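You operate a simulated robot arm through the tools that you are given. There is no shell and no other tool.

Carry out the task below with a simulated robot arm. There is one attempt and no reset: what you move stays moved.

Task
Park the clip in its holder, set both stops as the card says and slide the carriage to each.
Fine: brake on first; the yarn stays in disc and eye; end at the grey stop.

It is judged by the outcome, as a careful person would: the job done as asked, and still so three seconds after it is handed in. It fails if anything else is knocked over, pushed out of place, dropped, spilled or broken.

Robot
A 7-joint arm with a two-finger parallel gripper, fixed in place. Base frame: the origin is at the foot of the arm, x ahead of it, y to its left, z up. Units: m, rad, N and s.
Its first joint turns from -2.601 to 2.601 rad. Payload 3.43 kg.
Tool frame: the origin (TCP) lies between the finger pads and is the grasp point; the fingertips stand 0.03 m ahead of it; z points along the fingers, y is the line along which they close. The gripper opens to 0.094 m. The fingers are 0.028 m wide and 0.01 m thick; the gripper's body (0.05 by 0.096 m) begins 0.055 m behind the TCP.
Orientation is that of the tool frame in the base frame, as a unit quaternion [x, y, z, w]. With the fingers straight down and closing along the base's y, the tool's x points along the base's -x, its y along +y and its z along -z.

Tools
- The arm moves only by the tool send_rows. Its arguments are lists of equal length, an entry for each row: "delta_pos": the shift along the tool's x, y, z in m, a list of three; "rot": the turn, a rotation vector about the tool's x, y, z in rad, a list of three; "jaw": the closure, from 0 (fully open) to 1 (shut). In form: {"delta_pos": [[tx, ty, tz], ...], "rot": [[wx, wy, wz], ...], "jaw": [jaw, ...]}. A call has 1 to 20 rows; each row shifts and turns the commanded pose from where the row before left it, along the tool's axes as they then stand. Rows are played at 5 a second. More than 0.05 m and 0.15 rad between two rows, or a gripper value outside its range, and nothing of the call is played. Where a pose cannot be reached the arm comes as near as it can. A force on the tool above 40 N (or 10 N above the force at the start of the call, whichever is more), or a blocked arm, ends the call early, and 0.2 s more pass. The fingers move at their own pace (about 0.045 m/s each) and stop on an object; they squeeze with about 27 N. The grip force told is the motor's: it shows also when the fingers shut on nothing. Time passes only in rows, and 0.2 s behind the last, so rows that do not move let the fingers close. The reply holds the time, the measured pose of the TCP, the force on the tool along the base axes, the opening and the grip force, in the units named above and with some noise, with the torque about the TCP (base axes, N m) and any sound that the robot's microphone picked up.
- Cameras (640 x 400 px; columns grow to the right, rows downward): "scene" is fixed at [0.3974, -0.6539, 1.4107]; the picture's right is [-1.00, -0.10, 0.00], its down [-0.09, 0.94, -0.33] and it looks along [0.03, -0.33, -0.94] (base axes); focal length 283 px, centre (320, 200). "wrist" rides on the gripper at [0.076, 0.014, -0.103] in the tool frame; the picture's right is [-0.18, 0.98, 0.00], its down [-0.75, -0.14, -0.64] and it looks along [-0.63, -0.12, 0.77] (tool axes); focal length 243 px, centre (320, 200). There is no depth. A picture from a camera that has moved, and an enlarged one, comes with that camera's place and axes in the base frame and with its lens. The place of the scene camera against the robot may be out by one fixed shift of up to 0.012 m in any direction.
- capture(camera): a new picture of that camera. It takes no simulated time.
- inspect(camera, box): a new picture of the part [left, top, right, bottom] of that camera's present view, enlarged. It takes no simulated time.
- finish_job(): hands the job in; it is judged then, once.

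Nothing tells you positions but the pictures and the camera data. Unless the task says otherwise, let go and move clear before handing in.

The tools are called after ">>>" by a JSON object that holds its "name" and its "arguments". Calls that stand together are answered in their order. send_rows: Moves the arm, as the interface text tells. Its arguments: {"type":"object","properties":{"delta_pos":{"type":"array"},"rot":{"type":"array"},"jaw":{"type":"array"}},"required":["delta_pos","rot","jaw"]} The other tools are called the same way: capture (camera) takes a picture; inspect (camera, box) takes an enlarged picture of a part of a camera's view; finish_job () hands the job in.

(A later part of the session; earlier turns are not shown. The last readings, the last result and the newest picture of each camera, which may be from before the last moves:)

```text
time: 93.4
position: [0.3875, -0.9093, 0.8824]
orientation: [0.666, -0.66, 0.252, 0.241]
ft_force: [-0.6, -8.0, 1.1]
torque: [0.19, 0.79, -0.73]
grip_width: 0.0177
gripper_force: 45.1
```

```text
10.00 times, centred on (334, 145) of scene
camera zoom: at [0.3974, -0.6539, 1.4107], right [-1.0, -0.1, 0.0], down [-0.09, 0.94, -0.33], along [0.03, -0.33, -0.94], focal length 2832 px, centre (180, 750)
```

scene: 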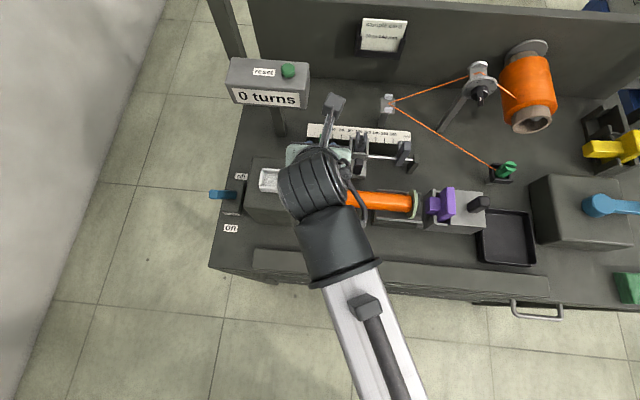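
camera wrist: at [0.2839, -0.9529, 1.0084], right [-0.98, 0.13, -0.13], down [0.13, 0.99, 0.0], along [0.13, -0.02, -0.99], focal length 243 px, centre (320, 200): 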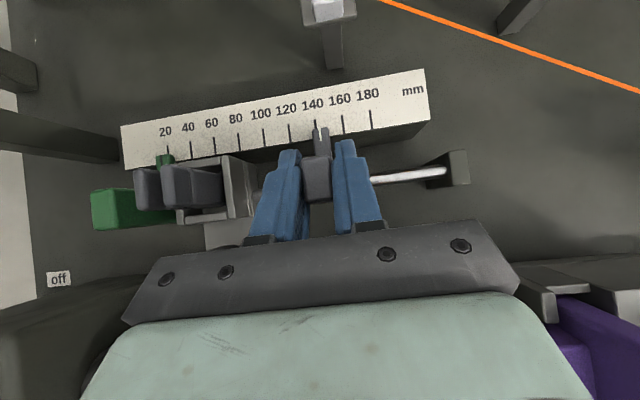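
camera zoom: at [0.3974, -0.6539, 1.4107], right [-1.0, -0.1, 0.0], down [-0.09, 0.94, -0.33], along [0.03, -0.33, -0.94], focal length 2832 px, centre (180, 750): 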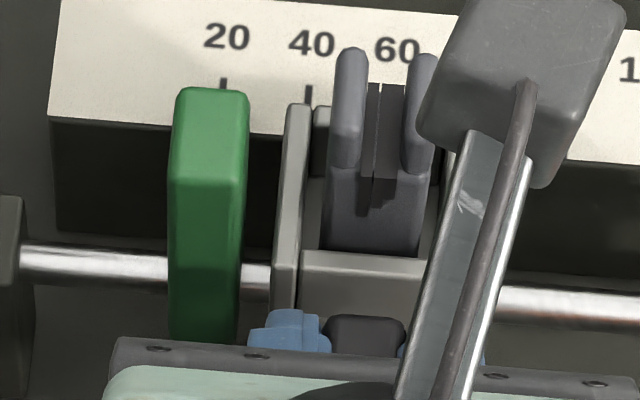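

About 7 mm of gap remains. I'll go 5 mm, easing the sideways load, then look.

>>> {"name": "send_rows", "arguments": {"delta_pos": [[0.0003, -0.0025, 0.0003], [0, -0.0025, 0], [0, 0, 0]], "rot": [[0, 0, 0], [0, 0, 0], [0, 0, 0]], "jaw": [1, 1, 1]}}

>>> {"name": "inspect", "arguments": {"camera": "scene", "box": [310, 125, 358, 165]}}

>>> {"name": "inspect", "arguments": {"camera": "wrist", "box": [216, 70, 312, 130]}}

```text
time: 94.2
position: [0.3937, -0.9083, 0.8814]
orientation: [0.666, -0.66, 0.251, 0.241]
ft_force: [-0.2, -4.2, 0.4]
torque: [-0.77, 0.86, -0.63]
grip_width: 0.0177
gripper_force: 44.7
```

```text
10.00 times, centred on (334, 145) of scene
camera zoom: at [0.3974, -0.6539, 1.4107], right [-1.0, -0.1, 0.0], down [-0.09, 0.94, -0.33], along [0.03, -0.33, -0.94], focal length 2832 px, centre (180, 750)
```

zoom: 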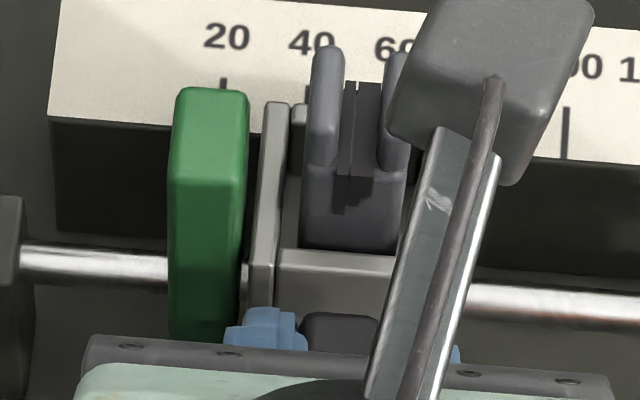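

```text
6.67 times, centred on (264, 100) of wrist
camera zoom: at [0.3757, -0.9006, 1.0094], right [-0.98, 0.13, -0.13], down [0.13, 0.99, -0.01], along [0.13, -0.02, -0.99], focal length 1618 px, centre (693, 867)
```

zoom: 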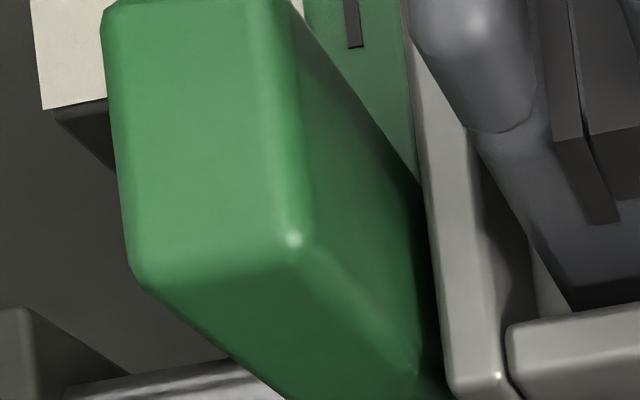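

The gap is down to about 1.4 mm. I'll creep in by 1 mm steps and watch fx.

>>> {"name": "send_rows", "arguments": {"delta_pos": [[0, -0.001, 0], [0, 0, 0]], "rot": [[0, 0, 0], [0, 0, 0]], "jaw": [1, 1]}}

>>> {"name": "inspect", "arguments": {"camera": "scene", "box": [318, 130, 350, 160]}}

```text
time: 94.8
position: [0.3944, -0.9094, 0.8819]
orientation: [0.666, -0.66, 0.251, 0.241]
ft_force: [-0.5, -4.3, 4.0]
torque: [-0.07, 0.87, -0.7]
grip_width: 0.0176
gripper_force: 45.3
```

```text
13.33 times, centred on (334, 145) of scene
camera zoom: at [0.3974, -0.6539, 1.4107], right [-1.0, -0.1, 0.0], down [-0.09, 0.94, -0.33], along [0.03, -0.33, -0.94], focal length 3777 px, centre (133, 933)
```

zoom: 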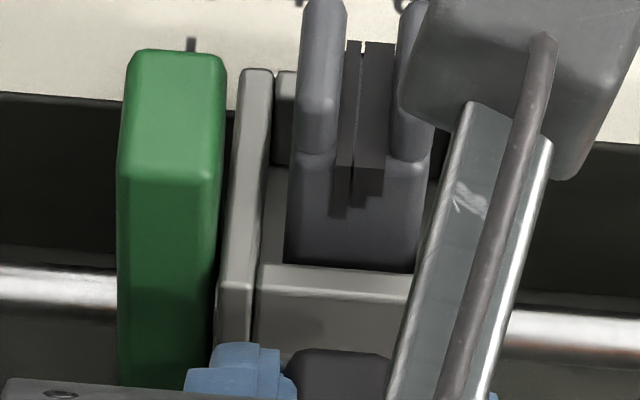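

>>> {"name": "send_rows", "arguments": {"delta_pos": [[0, -0.0008, 0], [0, 0, 0]], "rot": [[0, 0, 0], [0, 0, 0]], "jaw": [1, 1]}}

>>> {"name": "inspect", "arguments": {"camera": "scene", "box": [318, 130, 350, 160]}}

>>> {"name": "inspect", "arguments": {"camera": "wrist", "box": [226, 60, 306, 130]}}

```text
time: 95.4
position: [0.3942, -0.9086, 0.8819]
orientation: [0.666, -0.66, 0.251, 0.241]
ft_force: [0.0, -5.5, 3.8]
torque: [0.01, 0.81, -0.73]
grip_width: 0.0177
gripper_force: 44.8
```

```text
13.33 times, centred on (334, 145) of scene
camera zoom: at [0.3974, -0.6539, 1.4107], right [-1.0, -0.1, 0.0], down [-0.09, 0.94, -0.33], along [0.03, -0.33, -0.94], focal length 3777 px, centre (133, 933)
```

zoom: 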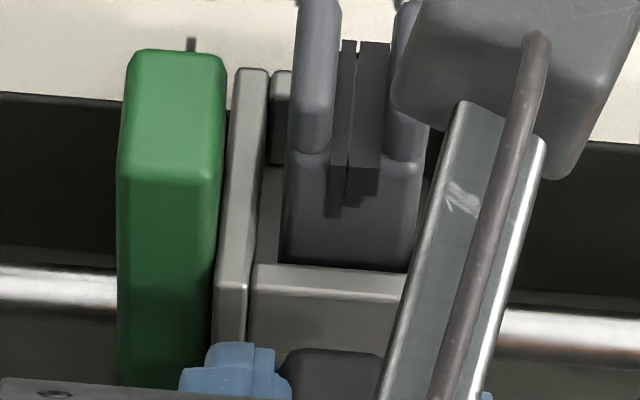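

```text
5.71 times, centred on (266, 95) of wrist
camera zoom: at [0.3775, -0.9006, 1.0094], right [-0.98, 0.13, -0.13], down [0.13, 0.99, 0.0], along [0.13, -0.02, -0.99], focal length 1386 px, centre (629, 800)
```

zoom: 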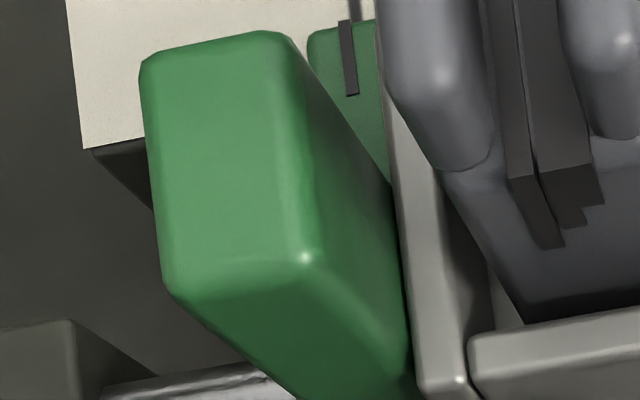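

Nearly touching, but no force yet. I'll take another small step.

>>> {"name": "send_rows", "arguments": {"delta_pos": [[0, -0.0007, 0], [0, 0, 0]], "rot": [[0, 0, 0], [0, 0, 0]], "jaw": [1, 1]}}

>>> {"name": "inspect", "arguments": {"camera": "scene", "box": [318, 130, 350, 160]}}

>>> {"name": "inspect", "arguments": {"camera": "wrist", "box": [226, 60, 306, 130]}}

```text
time: 96.0
position: [0.3963, -0.908, 0.8819]
orientation: [0.666, -0.66, 0.251, 0.241]
ft_force: [-1.3, -4.6, 2.6]
torque: [-0.17, 0.82, -0.71]
grip_width: 0.0177
gripper_force: 44.7
```

```text
13.33 times, centred on (334, 145) of scene
camera zoom: at [0.3974, -0.6539, 1.4107], right [-1.0, -0.1, 0.0], down [-0.09, 0.94, -0.33], along [0.03, -0.33, -0.94], focal length 3777 px, centre (133, 933)
```

zoom: 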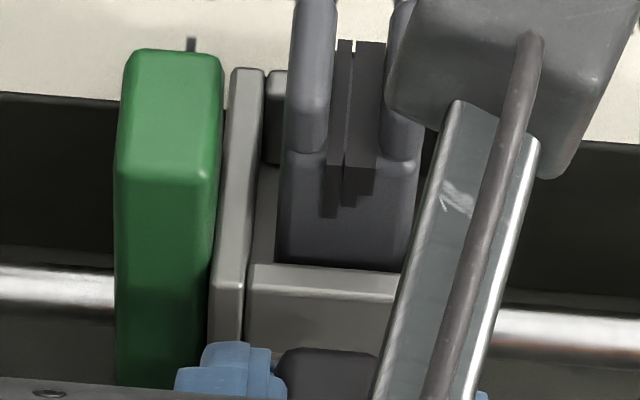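

```text
5.71 times, centred on (266, 95) of wrist
camera zoom: at [0.3782, -0.9006, 1.0094], right [-0.98, 0.13, -0.13], down [0.13, 0.99, 0.0], along [0.13, -0.02, -0.99], focal length 1386 px, centre (629, 800)
```

zoom: 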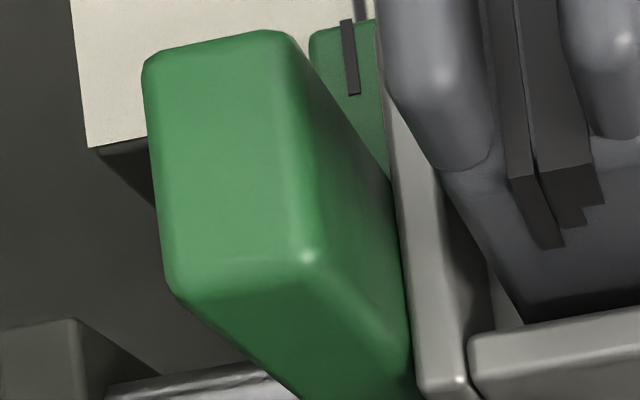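

The green stop itself shifted by a few tenths of a millimetre, so the carriage is touching it. I'll check the green mark against the 20 tick.

>>> {"name": "inspect", "arguments": {"camera": "wrist", "box": [250, 40, 314, 80]}}

```text
10.00 times, centred on (282, 60) of wrist
camera zoom: at [0.3782, -0.9006, 1.0094], right [-0.98, 0.13, -0.13], down [0.13, 0.99, 0.0], along [0.13, -0.02, -0.99], focal length 2426 px, centre (700, 1600)
```

zoom: 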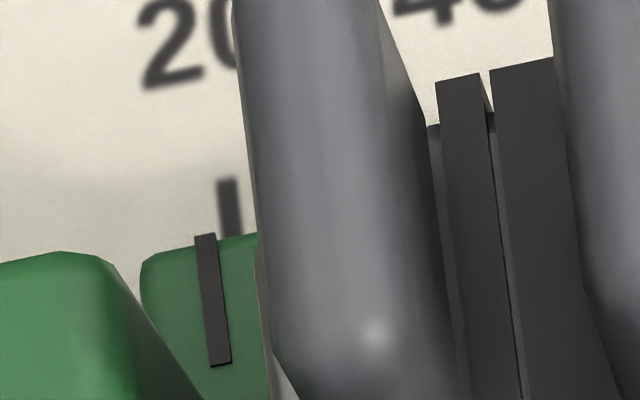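

>>> {"name": "inspect", "arguments": {"camera": "scene", "box": [360, 125, 400, 150]}}

>>> {"name": "inspect", "arguments": {"camera": "scene", "box": [310, 120, 350, 145]}}

>>> {"name": "inspect", "arguments": {"camera": "wrist", "box": [380, 20, 480, 82]}}

```text
16.00 times, centred on (380, 138) of scene
camera zoom: at [0.3974, -0.6539, 1.4107], right [-1.0, -0.1, 0.0], down [-0.09, 0.94, -0.33], along [0.03, -0.33, -0.94], focal length 4532 px, centre (-640, 1200)
```

zoom: 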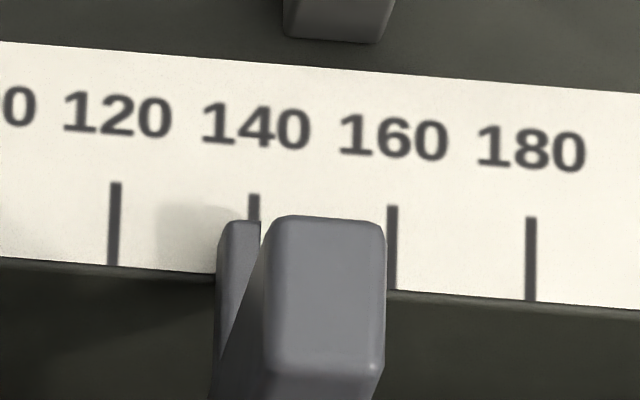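

```text
16.00 times, centred on (330, 132) of scene
camera zoom: at [0.3974, -0.6539, 1.4107], right [-1.0, -0.1, 0.0], down [-0.09, 0.94, -0.33], along [0.03, -0.33, -0.94], focal length 4532 px, centre (160, 1280)
```

zoom: 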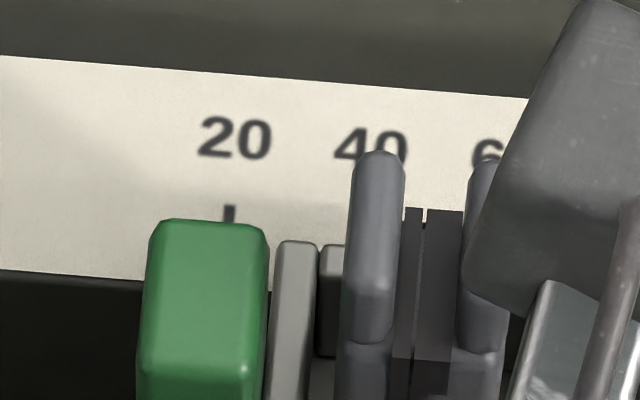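

```text
6.40 times, centred on (430, 51) of wrist
camera zoom: at [0.3782, -0.9006, 1.0094], right [-0.98, 0.13, -0.13], down [0.13, 0.99, 0.0], along [0.13, -0.02, -0.99], focal length 1553 px, centre (-384, 1154)
```

zoom: 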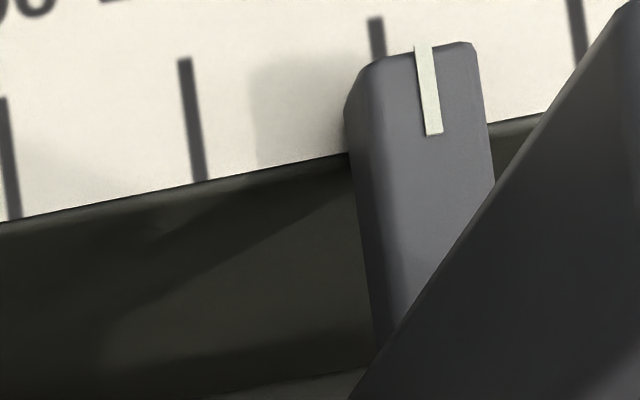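

The side views reveal a parallax, since the marks sit about 8 mm above the scale. After correcting, green is at about 20.0 and grey is about 0.6 mm high. The carriage is touching green, so I'll release the knob and view the green mark from straight above.

>>> {"name": "send_rows", "arguments": {"delta_pos": [[0, 0, 0], [0, 0, 0], [0, 0, -0.01], [0, 0, -0.02], [0, 0, -0.022], [0, -0.008, -0.018], [0, -0.016, -0.008], [0, -0.014, 0], [0, -0.0065, 0], [0, 0, 0]], "rot": [[0, 0, 0], [0, 0, 0], [0, 0, 0], [0, 0, 0], [0, 0, 0], [0, 0, 0], [0, 0, 0], [0, 0, 0], [0, 0, 0], [0, 0, 0]], "jaw": [0.8, 0.62, 0.62, 0.62, 0.62, 0.62, 0.62, 0.62, 0.62, 0.62]}}

>>> {"name": "inspect", "arguments": {"camera": "wrist", "box": [270, 50, 350, 100]}}

>>> {"name": "capture", "arguments": {"camera": "scene"}}

```text
time: 98.2
position: [0.4389, -0.8573, 0.9419]
orientation: [0.665, -0.66, 0.252, 0.242]
ft_force: [-1.0, 1.0, -1.5]
torque: [0.0, 0.01, 0.04]
grip_width: 0.0355
gripper_force: 0.0
```

```text
8.00 times, centred on (310, 75) of wrist
camera zoom: at [0.4218, -0.8496, 1.0687], right [-0.98, 0.13, -0.13], down [0.13, 0.99, 0.0], along [0.13, -0.02, -0.99], focal length 1941 px, centre (400, 1200)
```

zoom: 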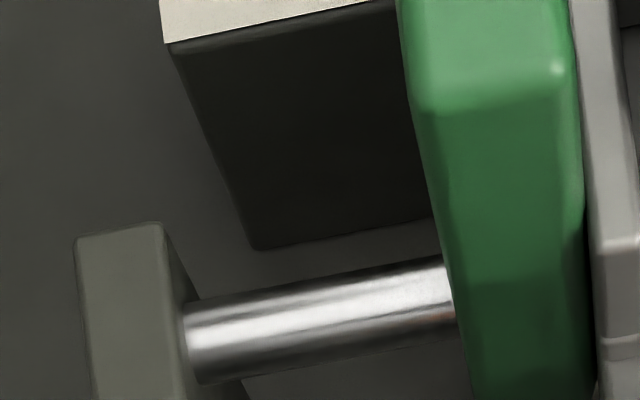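

```text
taken
```

scene: 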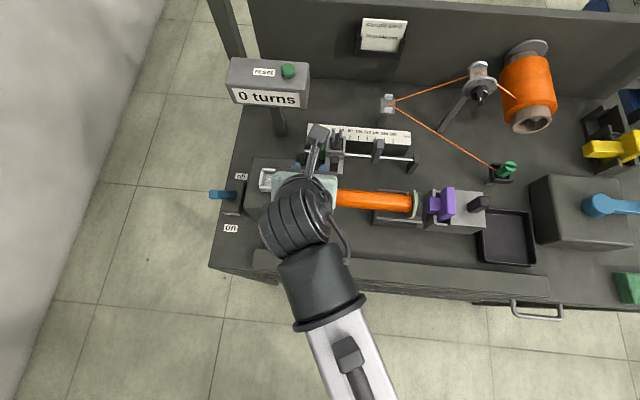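

Now the region further up in the wrist picture, where the green mark meets the scale.

>>> {"name": "inspect", "arguments": {"camera": "wrist", "box": [290, 10, 370, 60]}}

>>> {"name": "inspect", "arguments": {"camera": "wrist", "box": [280, 20, 408, 100]}}

```text
8.00 times, centred on (330, 35) of wrist
camera zoom: at [0.4218, -0.8496, 1.0687], right [-0.98, 0.13, -0.13], down [0.13, 0.99, 0.0], along [0.13, -0.02, -0.99], focal length 1941 px, centre (240, 1520)
```

zoom: 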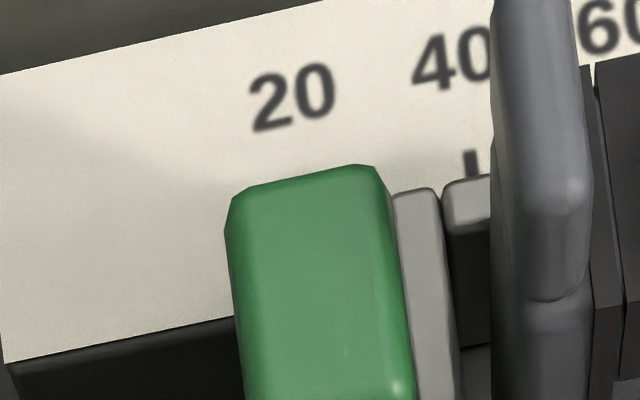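

```text
5.00 times, centred on (344, 60) of wrist
camera zoom: at [0.4218, -0.8496, 1.0687], right [-0.98, 0.13, -0.13], down [0.13, 0.99, 0.0], along [0.13, -0.02, -0.99], focal length 1213 px, centre (200, 900)
```

zoom: 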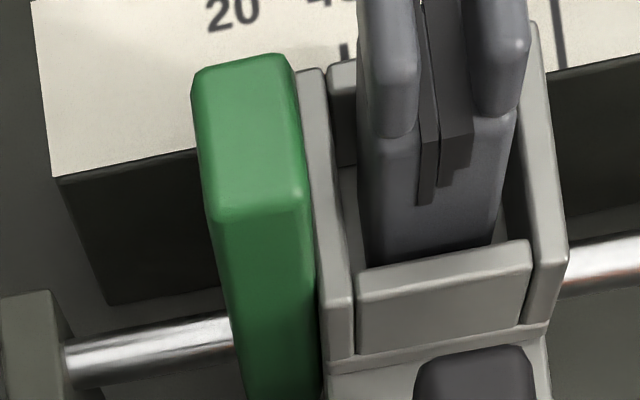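

The tall handle hides its mark from here. I'll move the camera further back over the rail, with the fingertips kept above all the tops, to see the mark squarely.

>>> {"name": "send_rows", "arguments": {"delta_pos": [[0.009, -0.001, 0.003], [0.014, 0, 0.01], [0.016, 0, 0.012], [0.015, 0, 0.012], [0.01, 0, 0.0095], [0.0045, 0, 0.0046], [0, 0, 0]], "rot": [[0, 0, 0], [0, 0, 0], [0, 0, 0], [0, 0, 0], [0, 0, 0], [0, 0, 0], [0, 0, 0]], "jaw": [0.62, 0.62, 0.62, 0.62, 0.62, 0.62, 0.62]}}

>>> {"name": "inspect", "arguments": {"camera": "wrist", "box": [290, 70, 386, 130]}}

>>> {"name": "capture", "arguments": {"camera": "wrist"}}

```text
time: 99.8
position: [0.4411, -0.9429, 0.9471]
orientation: [0.665, -0.66, 0.252, 0.241]
ft_force: [-0.6, 0.4, 0.1]
torque: [-0.03, -0.01, 0.01]
grip_width: 0.0358
gripper_force: 0.1
```

```text
6.67 times, centred on (338, 100) of wrist
camera zoom: at [0.4236, -0.9347, 1.0745], right [-0.98, 0.13, -0.13], down [0.13, 0.99, 0.0], along [0.13, -0.02, -0.99], focal length 1618 px, centre (200, 867)
```

zoom: 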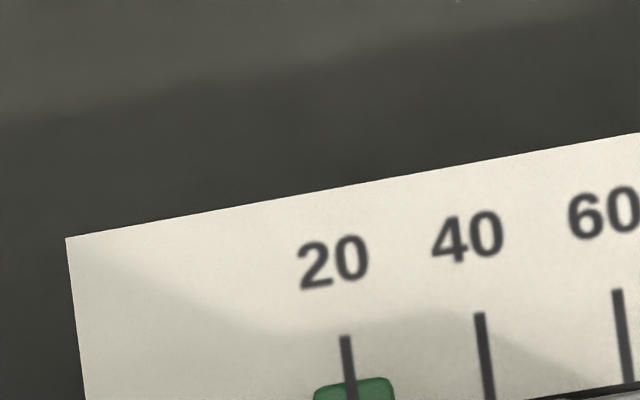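

```text
taken
camera wrist: at [0.4236, -0.9347, 1.0745], right [-0.98, 0.13, -0.13], down [0.13, 0.99, 0.0], along [0.13, -0.02, -0.99], focal length 243 px, centre (320, 200)
```

wrist: 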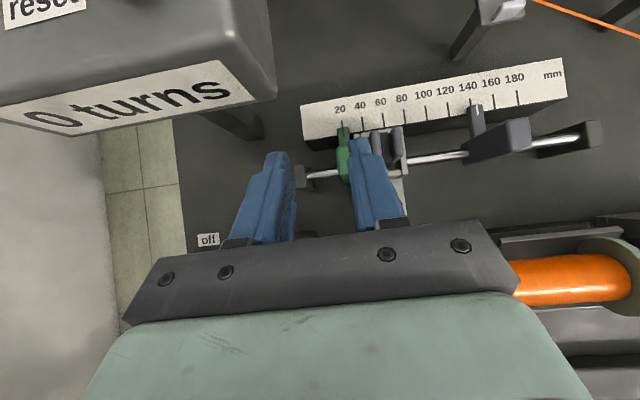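

>>> {"name": "inspect", "arguments": {"camera": "wrist", "box": [320, 105, 384, 145]}}

>>> {"name": "inspect", "arguments": {"camera": "wrist", "box": [440, 80, 520, 130]}}

```text
10.00 times, centred on (352, 125) of wrist
camera zoom: at [0.4236, -0.9347, 1.0745], right [-0.98, 0.13, -0.13], down [0.13, 0.99, 0.0], along [0.13, -0.02, -0.99], focal length 2426 px, centre (0, 950)
```

zoom: 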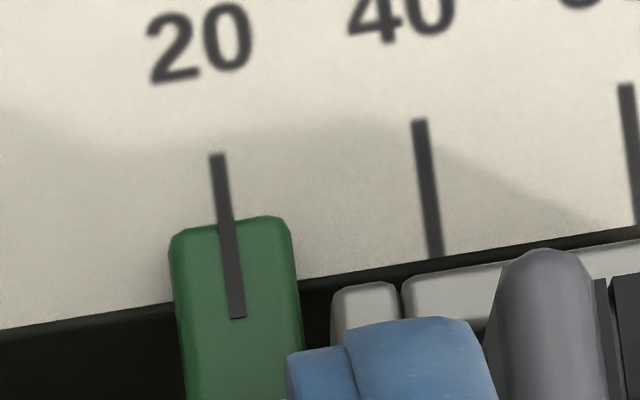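

```text
8.00 times, centred on (480, 105) of wrist
camera zoom: at [0.4236, -0.9347, 1.0745], right [-0.98, 0.13, -0.13], down [0.13, 0.99, 0.0], along [0.13, -0.02, -0.99], focal length 1941 px, centre (-960, 960)
```

zoom: 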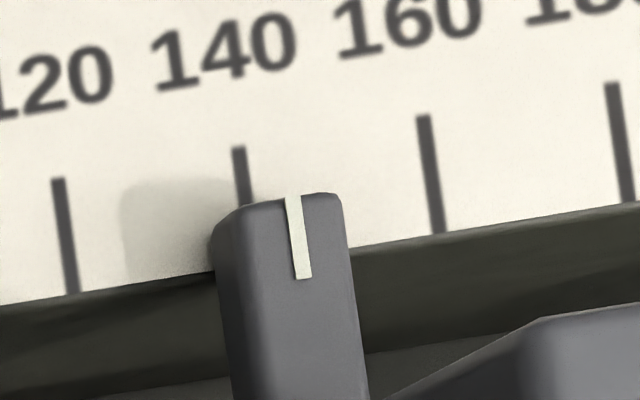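

Green lines up exactly with 20 in this straight view, and the carriage still rests against it. I'll look at grey from straight above the same way.

>>> {"name": "send_rows", "arguments": {"delta_pos": [[0, 0.008, 0], [0, 0.018, 0], [0, 0.025, 0], [0, 0.025, 0], [0, 0.025, 0], [0, 0.014, 0], [0, 0.0055, 0], [0, 0, 0]], "rot": [[0, 0, 0], [0, 0, 0], [0, 0, 0], [0, 0, 0], [0, 0, 0], [0, 0, 0], [0, 0, 0], [0, 0, 0]], "jaw": [0.62, 0.62, 0.62, 0.62, 0.62, 0.62, 0.62, 0.62]}}

>>> {"name": "inspect", "arguments": {"camera": "wrist", "box": [320, 105, 384, 145]}}

```text
time: 101.6
position: [0.3203, -0.9445, 0.9467]
orientation: [0.666, -0.66, 0.251, 0.241]
ft_force: [0.0, 0.8, -0.4]
torque: [-0.03, 0.02, 0.01]
grip_width: 0.0355
gripper_force: 0.1
```

```text
10.00 times, centred on (352, 125) of wrist
camera zoom: at [0.3026, -0.936, 1.0738], right [-0.98, 0.13, -0.13], down [0.13, 0.99, 0.0], along [0.13, -0.02, -0.99], focal length 2426 px, centre (0, 950)
```

zoom: 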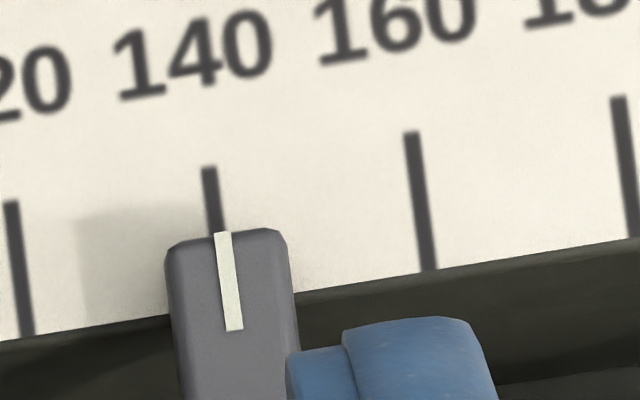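

Grey reads 140.5, and the carriage will push it slightly further when it touches. I'll grip it again and nudge it to just under 140.

>>> {"name": "send_rows", "arguments": {"delta_pos": [[-0.008, 0.005, -0.003], [-0.012, 0.007, -0.004], [-0.0097, 0.0041, -0.0034], [0, 0, 0.006], [0, 0, 0.015], [0, 0, 0.017], [0, 0, 0.015], [0, 0, 0.011], [0, 0, 0.006], [0, 0, 0], [0, 0, 0], [0, 0, 0], [0, 0, 0], [0, 0, 0]], "rot": [[0, 0, 0], [0, 0, 0], [0, 0, 0], [0, 0, 0], [0, 0, 0], [0, 0, 0], [0, 0, 0], [0, 0, 0], [0, 0, 0], [0, 0, 0], [0, 0, 0], [0, 0, 0], [0, 0, 0], [0, 0, 0]], "jaw": [0.64, 0.64, 0.64, 0.64, 0.64, 0.64, 0.64, 0.64, 0.64, 0.7, 0.8, 0.9, 1, 1]}}

>>> {"name": "inspect", "arguments": {"camera": "wrist", "box": [280, 105, 360, 155]}}

```text
time: 104.6
position: [0.306, -0.9613, 0.8822]
orientation: [0.666, -0.66, 0.252, 0.241]
ft_force: [-0.7, -1.4, 0.7]
torque: [-0.05, -0.05, -0.05]
grip_width: 0.0197
gripper_force: 45.7
```

```text
8.00 times, centred on (320, 130) of wrist
camera zoom: at [0.2882, -0.9528, 1.009], right [-0.98, 0.13, -0.13], down [0.13, 0.99, 0.0], along [0.13, -0.02, -0.99], focal length 1941 px, centre (320, 760)
```

zoom: 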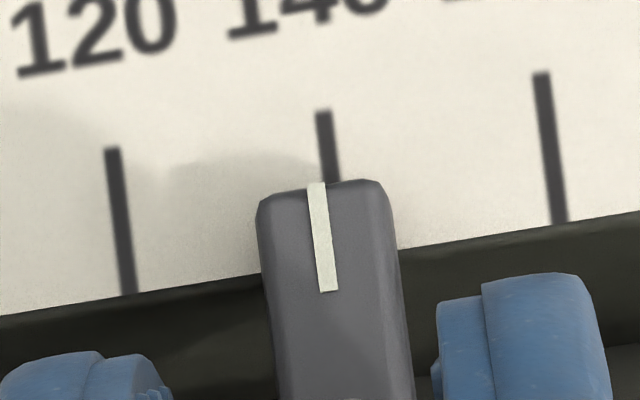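

That shifted it to about 139.2. I'll ease it back by half a millimetre.

>>> {"name": "send_rows", "arguments": {"delta_pos": [[0, 0.0006, 0], [0, 0, 0]], "rot": [[0, 0, 0], [0, 0, 0]], "jaw": [1, 1]}}

>>> {"name": "inspect", "arguments": {"camera": "wrist", "box": [280, 105, 360, 155]}}

```text
time: 105.2
position: [0.3041, -0.9604, 0.8819]
orientation: [0.665, -0.66, 0.251, 0.242]
ft_force: [-0.3, -2.4, -0.5]
torque: [-0.15, -0.03, -0.04]
grip_width: 0.0197
gripper_force: 45.3
```

```text
8.00 times, centred on (320, 130) of wrist
camera zoom: at [0.2875, -0.9528, 1.009], right [-0.98, 0.13, -0.13], down [0.13, 0.99, 0.0], along [0.13, -0.02, -0.99], focal length 1941 px, centre (320, 760)
```

zoom: 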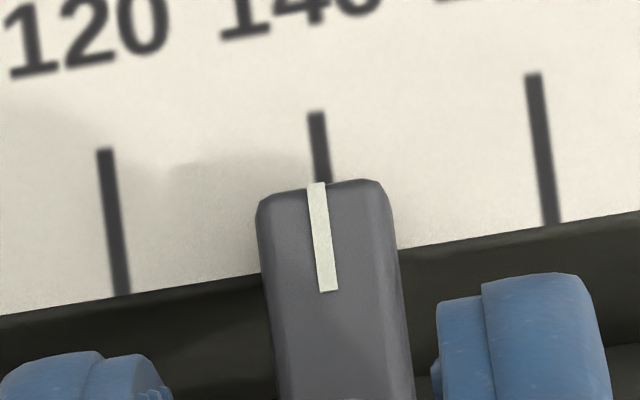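

Grey now reads about 139.9. I'll release it and go back to the knob at x ≈ 0.396.

>>> {"name": "send_rows", "arguments": {"delta_pos": [[0, 0, 0], [0, 0, 0], [0, 0, -0.01], [0, 0, -0.022], [0, 0, -0.028], [0, 0, -0.025], [-0.012, -0.006, -0.004], [-0.016, -0.018, -0.004], [-0.012, -0.025, -0.0041], [0, -0.025, 0], [0, -0.013, 0], [0, -0.005, 0], [0, 0, 0]], "rot": [[0, 0, 0], [0, 0, 0], [0, 0, 0], [0, 0, 0], [0, 0, 0], [0, 0, 0], [0, 0, 0], [0, 0, 0], [0, 0, 0], [0, 0, 0], [0, 0, 0], [0, 0, 0], [0, 0, 0]], "jaw": [0.8, 0.62, 0.62, 0.62, 0.62, 0.62, 0.62, 0.62, 0.62, 0.62, 0.62, 0.62, 0.62]}}

>>> {"name": "inspect", "arguments": {"camera": "wrist", "box": [240, 70, 400, 170]}}

```text
time: 108.0
position: [0.3946, -0.8657, 0.9288]
orientation: [0.665, -0.661, 0.251, 0.242]
ft_force: [-0.2, 0.3, -0.4]
torque: [-0.02, 0.04, 0.01]
grip_width: 0.0359
gripper_force: 0.1
```

```text
4.00 times, centred on (320, 120) of wrist
camera zoom: at [0.3777, -0.8573, 1.057], right [-0.98, 0.13, -0.13], down [0.13, 0.99, 0.0], along [0.13, -0.02, -0.99], focal length 970 px, centre (320, 520)
```

zoom: 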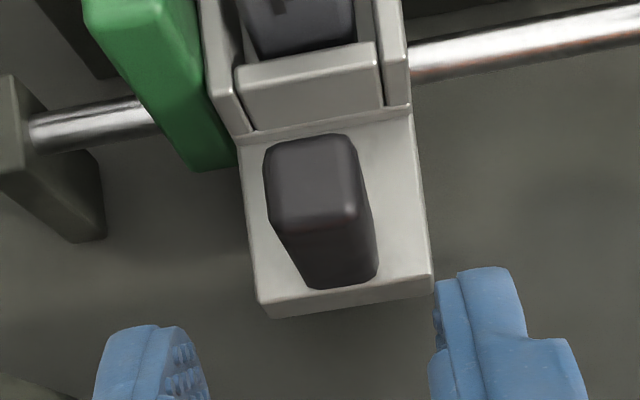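

The carriage still touches green, so when I close on the knob I must not push it further left. I'll aim 1 mm to the right of where I let go, so that closing can only draw the carriage away from green.

>>> {"name": "send_rows", "arguments": {"delta_pos": [[0.0015, 0.0014, 0.006], [0, 0, 0.014], [0, 0, 0.016], [0, 0, 0.014], [0, 0, 0.009], [0, 0, 0.005], [0, 0, 0], [0, 0, 0], [0, 0, 0], [0, 0, 0], [0, 0, 0]], "rot": [[0, 0, 0], [0, 0, 0], [0, 0, 0], [0, 0, 0], [0, 0, 0], [0, 0, 0], [0, 0, 0], [0, 0, 0], [0, 0, 0], [0, 0, 0], [0, 0, 0]], "jaw": [0.62, 0.62, 0.62, 0.62, 0.62, 0.62, 0.7, 0.8, 0.9, 1, 1]}}

>>> {"name": "inspect", "arguments": {"camera": "wrist", "box": [226, 50, 306, 120]}}

>>> {"name": "inspect", "arguments": {"camera": "scene", "box": [300, 120, 396, 180]}}

```text
time: 110.4
position: [0.394, -0.9096, 0.8817]
orientation: [0.665, -0.66, 0.251, 0.242]
ft_force: [0.8, 0.1, -0.7]
torque: [-0.22, 0.77, -0.67]
grip_width: 0.0178
gripper_force: 45.2
```

```text
5.71 times, centred on (266, 85) of wrist
camera zoom: at [0.377, -0.9006, 1.0098], right [-0.98, 0.13, -0.13], down [0.13, 0.99, 0.0], along [0.13, -0.02, -0.99], focal length 1386 px, centre (629, 857)
```

zoom: 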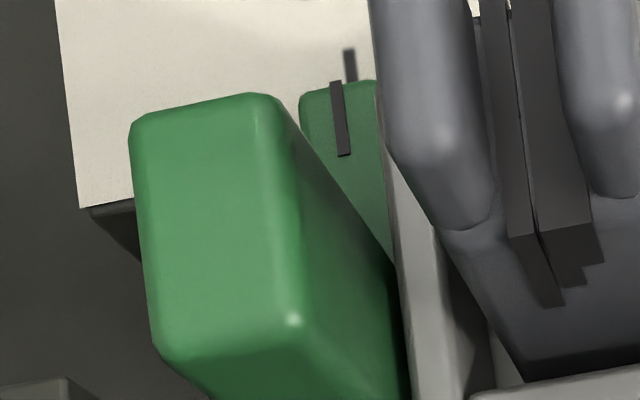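

```text
6.67 times, centred on (348, 150) of scene
camera zoom: at [0.3974, -0.6539, 1.4107], right [-1.0, -0.1, 0.0], down [-0.09, 0.94, -0.33], along [0.03, -0.33, -0.94], focal length 1888 px, centre (133, 533)
```

zoom: 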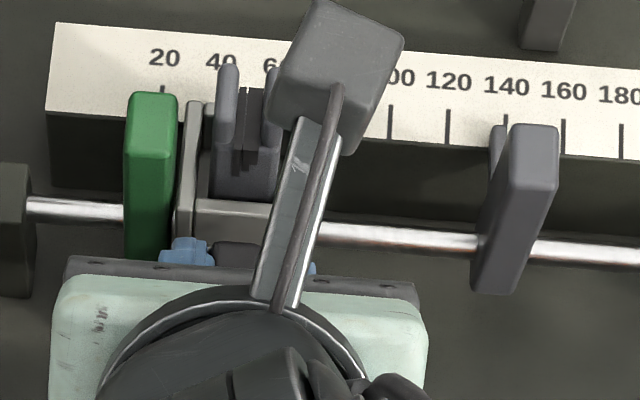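

Both stops are now set precisely. I'll touch green once more very lightly, about 1.2 mm of travel, before sliding over to grey.

>>> {"name": "send_rows", "arguments": {"delta_pos": [[0, -0.0012, 0], [0, 0, 0], [0, 0, 0]], "rot": [[0, 0, 0], [0, 0, 0], [0, 0, 0]], "jaw": [1, 1, 1]}}

>>> {"name": "inspect", "arguments": {"camera": "wrist", "box": [226, 50, 306, 120]}}

>>> {"name": "inspect", "arguments": {"camera": "scene", "box": [318, 130, 350, 160]}}

```text
time: 111.2
position: [0.3945, -0.9084, 0.8834]
orientation: [0.666, -0.659, 0.252, 0.241]
ft_force: [-0.3, -1.3, 2.1]
torque: [0.19, 0.76, -0.76]
grip_width: 0.0176
gripper_force: 45.3
```

```text
5.71 times, centred on (266, 85) of wrist
camera zoom: at [0.3783, -0.9006, 1.0098], right [-0.98, 0.13, -0.13], down [0.13, 0.99, 0.0], along [0.13, -0.02, -0.99], focal length 1386 px, centre (629, 857)
```

zoom: 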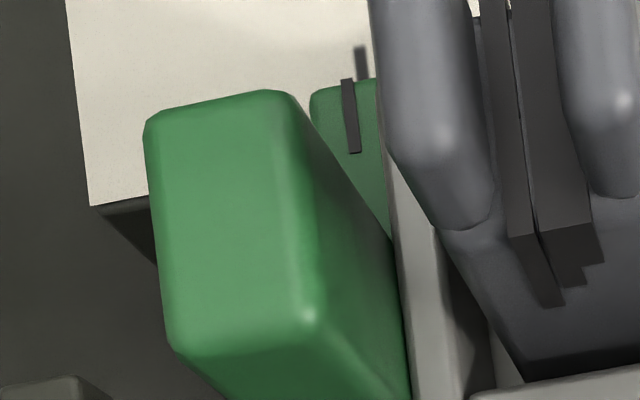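

```text
13.33 times, centred on (334, 145) of scene
camera zoom: at [0.3974, -0.6539, 1.4107], right [-1.0, -0.1, 0.0], down [-0.09, 0.94, -0.33], along [0.03, -0.33, -0.94], focal length 3777 px, centre (133, 933)
```

zoom: 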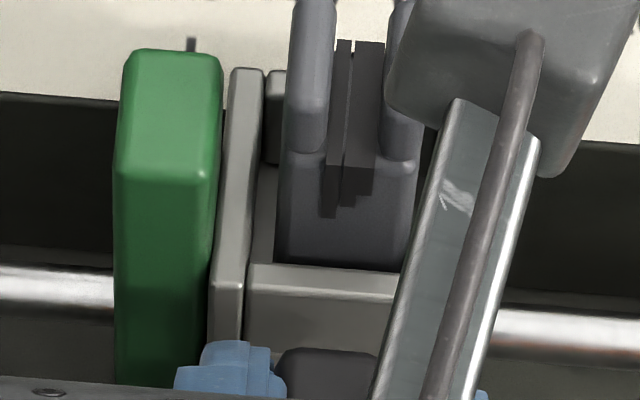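

The carriage touches green and the stop has not moved noticeably. Now I'll slide the carriage right toward grey, 55 mm to start with.

>>> {"name": "send_rows", "arguments": {"delta_pos": [[0, 0.003, 0], [0, 0.006, -0.0001], [0, 0.008, -0.0001], [0, 0.008, -0.0001], [0, 0.008, -0.0001], [0, 0.008, -0.0001], [0, 0.007, -0.0001], [0, 0.004, 0], [0, 0.003, 0], [0, 0, 0]], "rot": [[0, 0, 0], [0, 0, 0], [0, 0, 0], [0, 0, 0], [0, 0, 0], [0, 0, 0], [0, 0, 0], [0, 0, 0], [0, 0, 0], [0, 0, 0]], "jaw": [1, 1, 1, 1, 1, 1, 1, 1, 1, 1]}}

>>> {"name": "inspect", "arguments": {"camera": "wrist", "box": [280, 50, 408, 130]}}

>>> {"name": "inspect", "arguments": {"camera": "scene", "box": [320, 120, 416, 180]}}

```text
time: 113.4
position: [0.3396, -0.9083, 0.8843]
orientation: [0.666, -0.66, 0.251, 0.241]
ft_force: [0.5, 3.6, -3.2]
torque: [-0.65, 0.78, -0.6]
grip_width: 0.0177
gripper_force: 45.2
```

```text
5.00 times, centred on (344, 90) of wrist
camera zoom: at [0.3231, -0.9007, 1.0098], right [-0.98, 0.13, -0.13], down [0.13, 0.99, 0.0], along [0.13, -0.02, -0.99], focal length 1213 px, centre (200, 750)
```

zoom: 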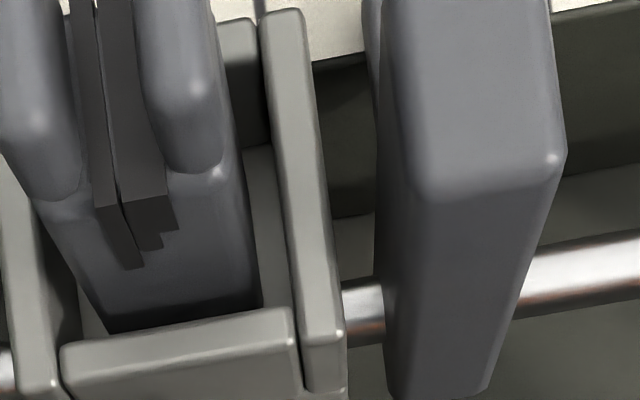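

```text
6.67 times, centred on (368, 150) of scene
camera zoom: at [0.3974, -0.6539, 1.4107], right [-1.0, -0.1, 0.0], down [-0.09, 0.94, -0.33], along [0.03, -0.33, -0.94], focal length 1888 px, centre (0, 533)
```

zoom: 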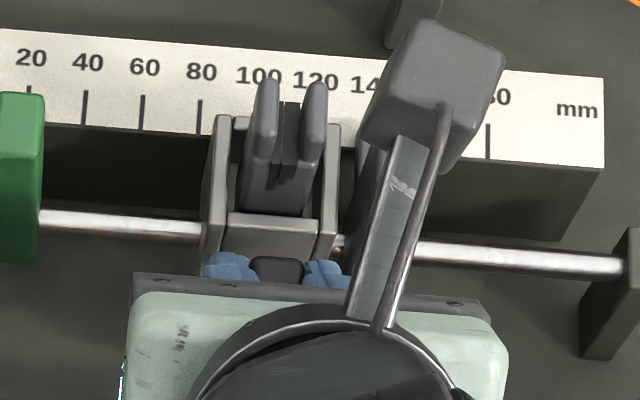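

The gap to grey is about 5.5 mm. I'll advance 4 mm and look again.

>>> {"name": "send_rows", "arguments": {"delta_pos": [[0, 0.002, 0.0002], [0, 0.002, 0], [0, 0, 0]], "rot": [[0, 0, 0], [0, 0, 0], [0, 0, 0]], "jaw": [1, 1, 1]}}

>>> {"name": "inspect", "arguments": {"camera": "wrist", "box": [310, 60, 390, 130]}}

```text
time: 114.2
position: [0.3364, -0.9089, 0.8827]
orientation: [0.665, -0.66, 0.251, 0.242]
ft_force: [0.4, 7.7, -0.6]
torque: [0.34, 0.74, -0.66]
grip_width: 0.0179
gripper_force: 45.4
```

```text
5.71 times, centred on (350, 95) of wrist
camera zoom: at [0.3191, -0.9007, 1.0098], right [-0.98, 0.13, -0.13], down [0.13, 0.99, 0.0], along [0.13, -0.02, -0.99], focal length 1386 px, centre (149, 800)
```

zoom: 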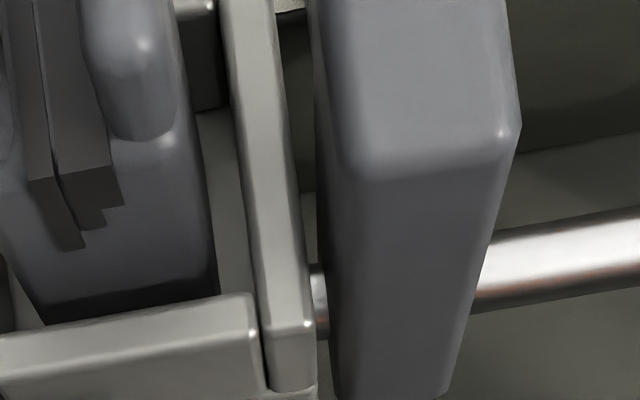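

About 2 mm remain. I'll go 1.2 mm, then check.

>>> {"name": "send_rows", "arguments": {"delta_pos": [[0, 0.0012, 0.0002], [0, 0, 0]], "rot": [[0, 0, 0], [0, 0, 0]], "jaw": [1, 1]}}

>>> {"name": "inspect", "arguments": {"camera": "wrist", "box": [310, 60, 390, 130]}}

>>> {"name": "inspect", "arguments": {"camera": "wrist", "box": [330, 30, 394, 70]}}

```text
time: 114.8
position: [0.3361, -0.9101, 0.8832]
orientation: [0.666, -0.659, 0.251, 0.24]
ft_force: [0.4, 11.7, 1.2]
torque: [0.47, 0.71, -0.67]
grip_width: 0.0177
gripper_force: 45.2
```

```text
5.71 times, centred on (350, 95) of wrist
camera zoom: at [0.3181, -0.9007, 1.0098], right [-0.98, 0.13, -0.13], down [0.13, 0.99, 0.0], along [0.13, -0.02, -0.99], focal length 1386 px, centre (149, 800)
```

zoom: 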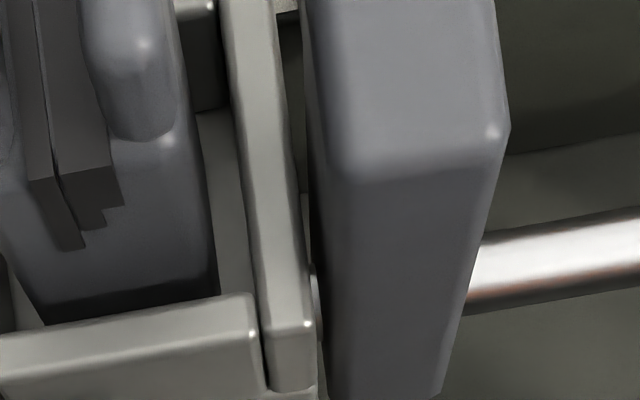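

```text
10.00 times, centred on (362, 50) of wrist
camera zoom: at [0.3181, -0.9007, 1.0098], right [-0.98, 0.13, -0.13], down [0.13, 0.99, 0.0], along [0.13, -0.02, -0.99], focal length 2426 px, centre (-100, 1700)
```

zoom: 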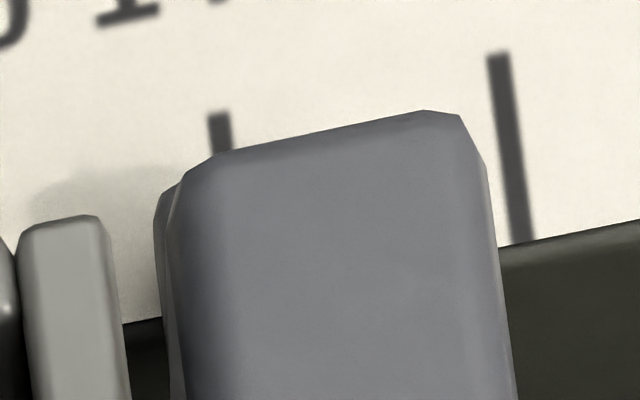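

About 1 mm remains. I'll ease the y load and advance 0.7 mm.

>>> {"name": "send_rows", "arguments": {"delta_pos": [[-0.0005, 0.0007, -0.0005], [0, 0, 0]], "rot": [[0, 0, 0], [0, 0, 0]], "jaw": [1, 1]}}

>>> {"name": "inspect", "arguments": {"camera": "wrist", "box": [310, 60, 390, 130]}}

>>> {"name": "inspect", "arguments": {"camera": "wrist", "box": [330, 30, 394, 70]}}

```text
time: 115.4
position: [0.3345, -0.9085, 0.8817]
orientation: [0.666, -0.66, 0.251, 0.241]
ft_force: [0.7, 9.7, 0.1]
torque: [0.8, 0.75, -0.72]
grip_width: 0.0176
gripper_force: 45.4
```

```text
5.71 times, centred on (350, 95) of wrist
camera zoom: at [0.3172, -0.9006, 1.0098], right [-0.98, 0.13, -0.13], down [0.13, 0.99, 0.0], along [0.13, -0.02, -0.99], focal length 1386 px, centre (149, 800)
```

zoom: 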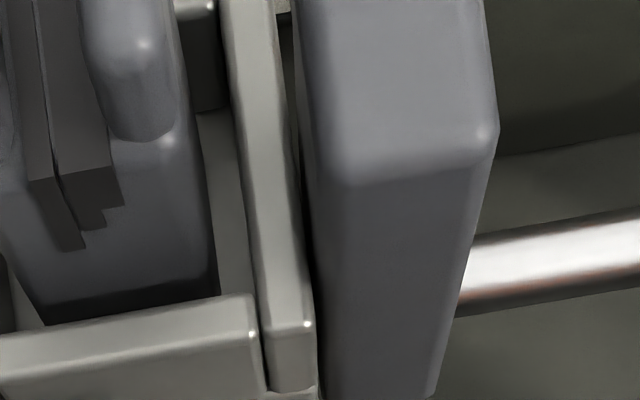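

```text
10.00 times, centred on (362, 50) of wrist
camera zoom: at [0.3172, -0.9006, 1.0098], right [-0.98, 0.13, -0.13], down [0.13, 0.99, 0.0], along [0.13, -0.02, -0.99], focal length 2426 px, centre (-100, 1700)
```

zoom: 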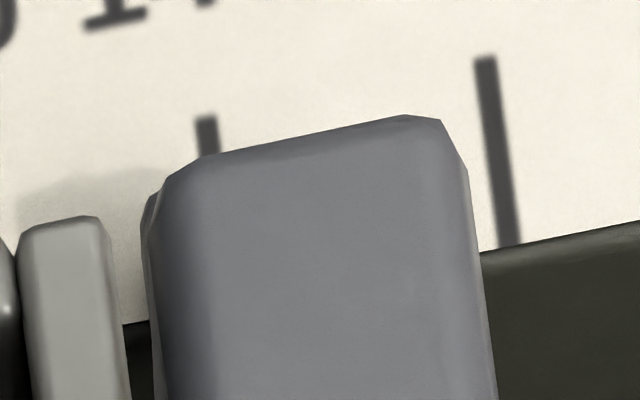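

Nearly there, and grey has not moved. One more 0.5 mm step.

>>> {"name": "send_rows", "arguments": {"delta_pos": [[-0.0002, 0.0005, -0.0002], [0, 0, 0]], "rot": [[0, 0, 0], [0, 0, 0]], "jaw": [1, 1]}}

>>> {"name": "inspect", "arguments": {"camera": "wrist", "box": [310, 60, 390, 130]}}

>>> {"name": "inspect", "arguments": {"camera": "wrist", "box": [330, 30, 394, 70]}}

```text
time: 116.0
position: [0.3354, -0.9094, 0.8816]
orientation: [0.665, -0.66, 0.252, 0.241]
ft_force: [0.4, 6.4, -0.8]
torque: [0.51, 0.73, -0.67]
grip_width: 0.0178
gripper_force: 44.6
```

```text
5.71 times, centred on (350, 95) of wrist
camera zoom: at [0.3168, -0.9006, 1.0098], right [-0.98, 0.13, -0.13], down [0.13, 0.99, -0.01], along [0.13, -0.02, -0.99], focal length 1386 px, centre (149, 800)
```

zoom: 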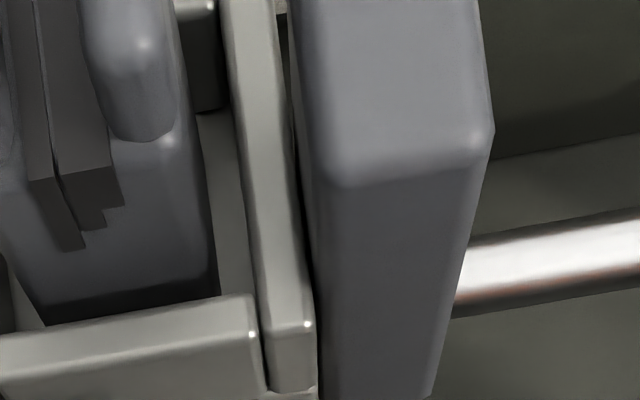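

```text
10.00 times, centred on (362, 50) of wrist
camera zoom: at [0.3168, -0.9006, 1.0098], right [-0.98, 0.13, -0.13], down [0.13, 0.99, -0.01], along [0.13, -0.02, -0.99], focal length 2426 px, centre (-100, 1700)
```

zoom: 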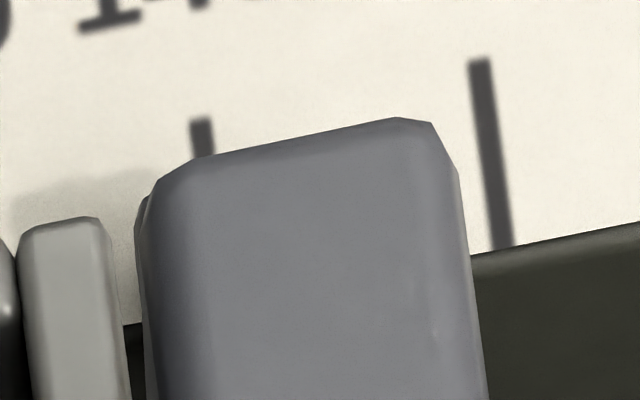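

>>> {"name": "send_rows", "arguments": {"delta_pos": [[0, 0.0006, 0], [0, 0, 0]], "rot": [[0, 0, 0], [0, 0, 0]], "jaw": [1, 1]}}

>>> {"name": "inspect", "arguments": {"camera": "wrist", "box": [310, 60, 390, 130]}}

>>> {"name": "inspect", "arguments": {"camera": "wrist", "box": [330, 30, 394, 70]}}

```text
time: 116.6
position: [0.333, -0.9089, 0.8822]
orientation: [0.666, -0.66, 0.252, 0.242]
ft_force: [0.9, 2.8, 1.2]
torque: [0.15, 0.73, -0.68]
grip_width: 0.0177
gripper_force: 44.7
```

```text
5.71 times, centred on (350, 95) of wrist
camera zoom: at [0.3163, -0.9005, 1.0098], right [-0.98, 0.13, -0.13], down [0.13, 0.99, -0.01], along [0.13, -0.02, -0.99], focal length 1386 px, centre (149, 800)
```

zoom: 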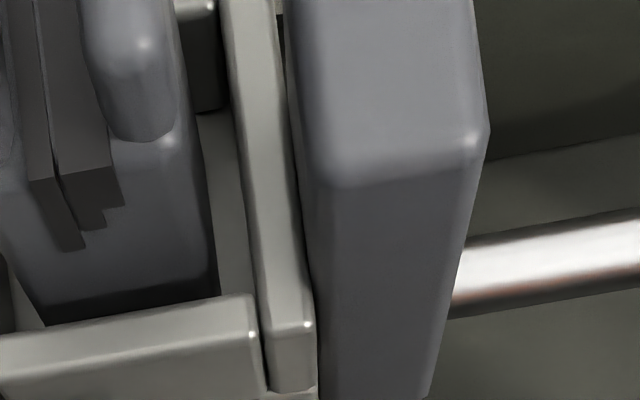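

```text
10.00 times, centred on (362, 50) of wrist
camera zoom: at [0.3163, -0.9005, 1.0098], right [-0.98, 0.13, -0.13], down [0.13, 0.99, -0.01], along [0.13, -0.02, -0.99], focal length 2426 px, centre (-100, 1700)
```

zoom: 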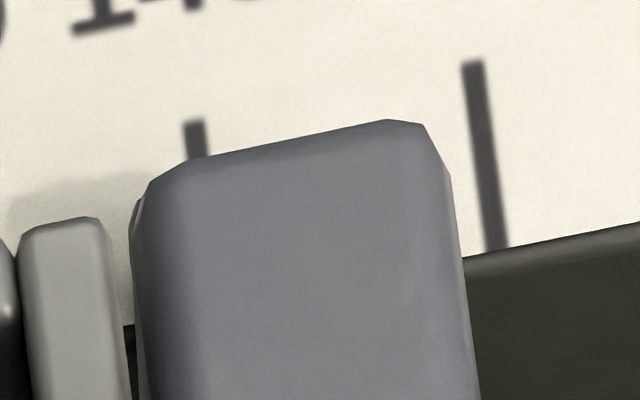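

>>> {"name": "send_rows", "arguments": {"delta_pos": [[0, 0.0005, 0], [0, 0, 0]], "rot": [[0, 0, 0], [0, 0, 0]], "jaw": [1, 1]}}

>>> {"name": "inspect", "arguments": {"camera": "wrist", "box": [310, 60, 390, 130]}}

>>> {"name": "inspect", "arguments": {"camera": "wrist", "box": [330, 30, 394, 70]}}

```text
time: 117.2
position: [0.3325, -0.9085, 0.8826]
orientation: [0.665, -0.66, 0.252, 0.241]
ft_force: [1.0, -2.1, 2.8]
torque: [0.11, 0.74, -0.64]
grip_width: 0.0179
gripper_force: 44.2
```

```text
5.71 times, centred on (350, 95) of wrist
camera zoom: at [0.3157, -0.9005, 1.0097], right [-0.98, 0.13, -0.13], down [0.13, 0.99, -0.01], along [0.13, -0.02, -0.99], focal length 1386 px, centre (149, 800)
```

zoom: 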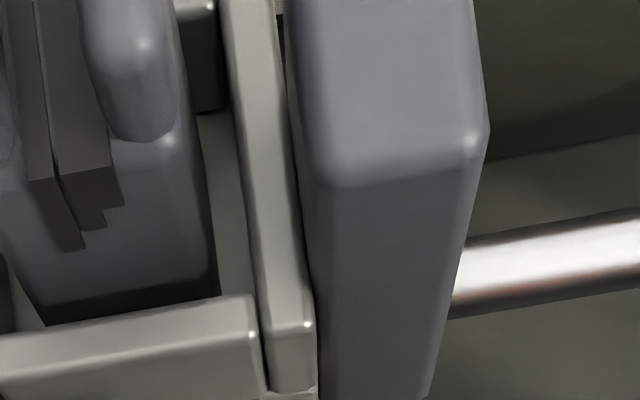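

```text
10.00 times, centred on (362, 50) of wrist
camera zoom: at [0.3157, -0.9005, 1.0097], right [-0.98, 0.13, -0.13], down [0.13, 0.99, -0.01], along [0.13, -0.02, -0.99], focal length 2426 px, centre (-100, 1700)
```

zoom: 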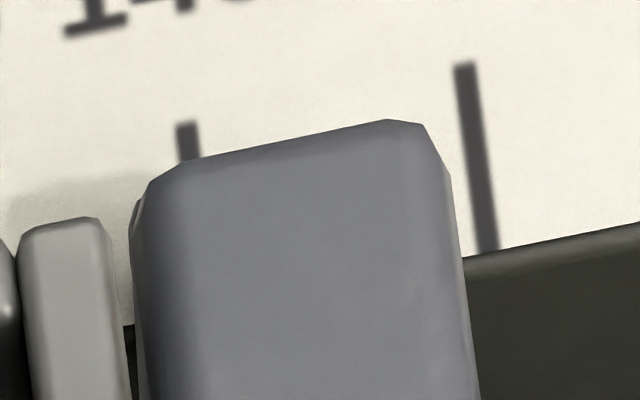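

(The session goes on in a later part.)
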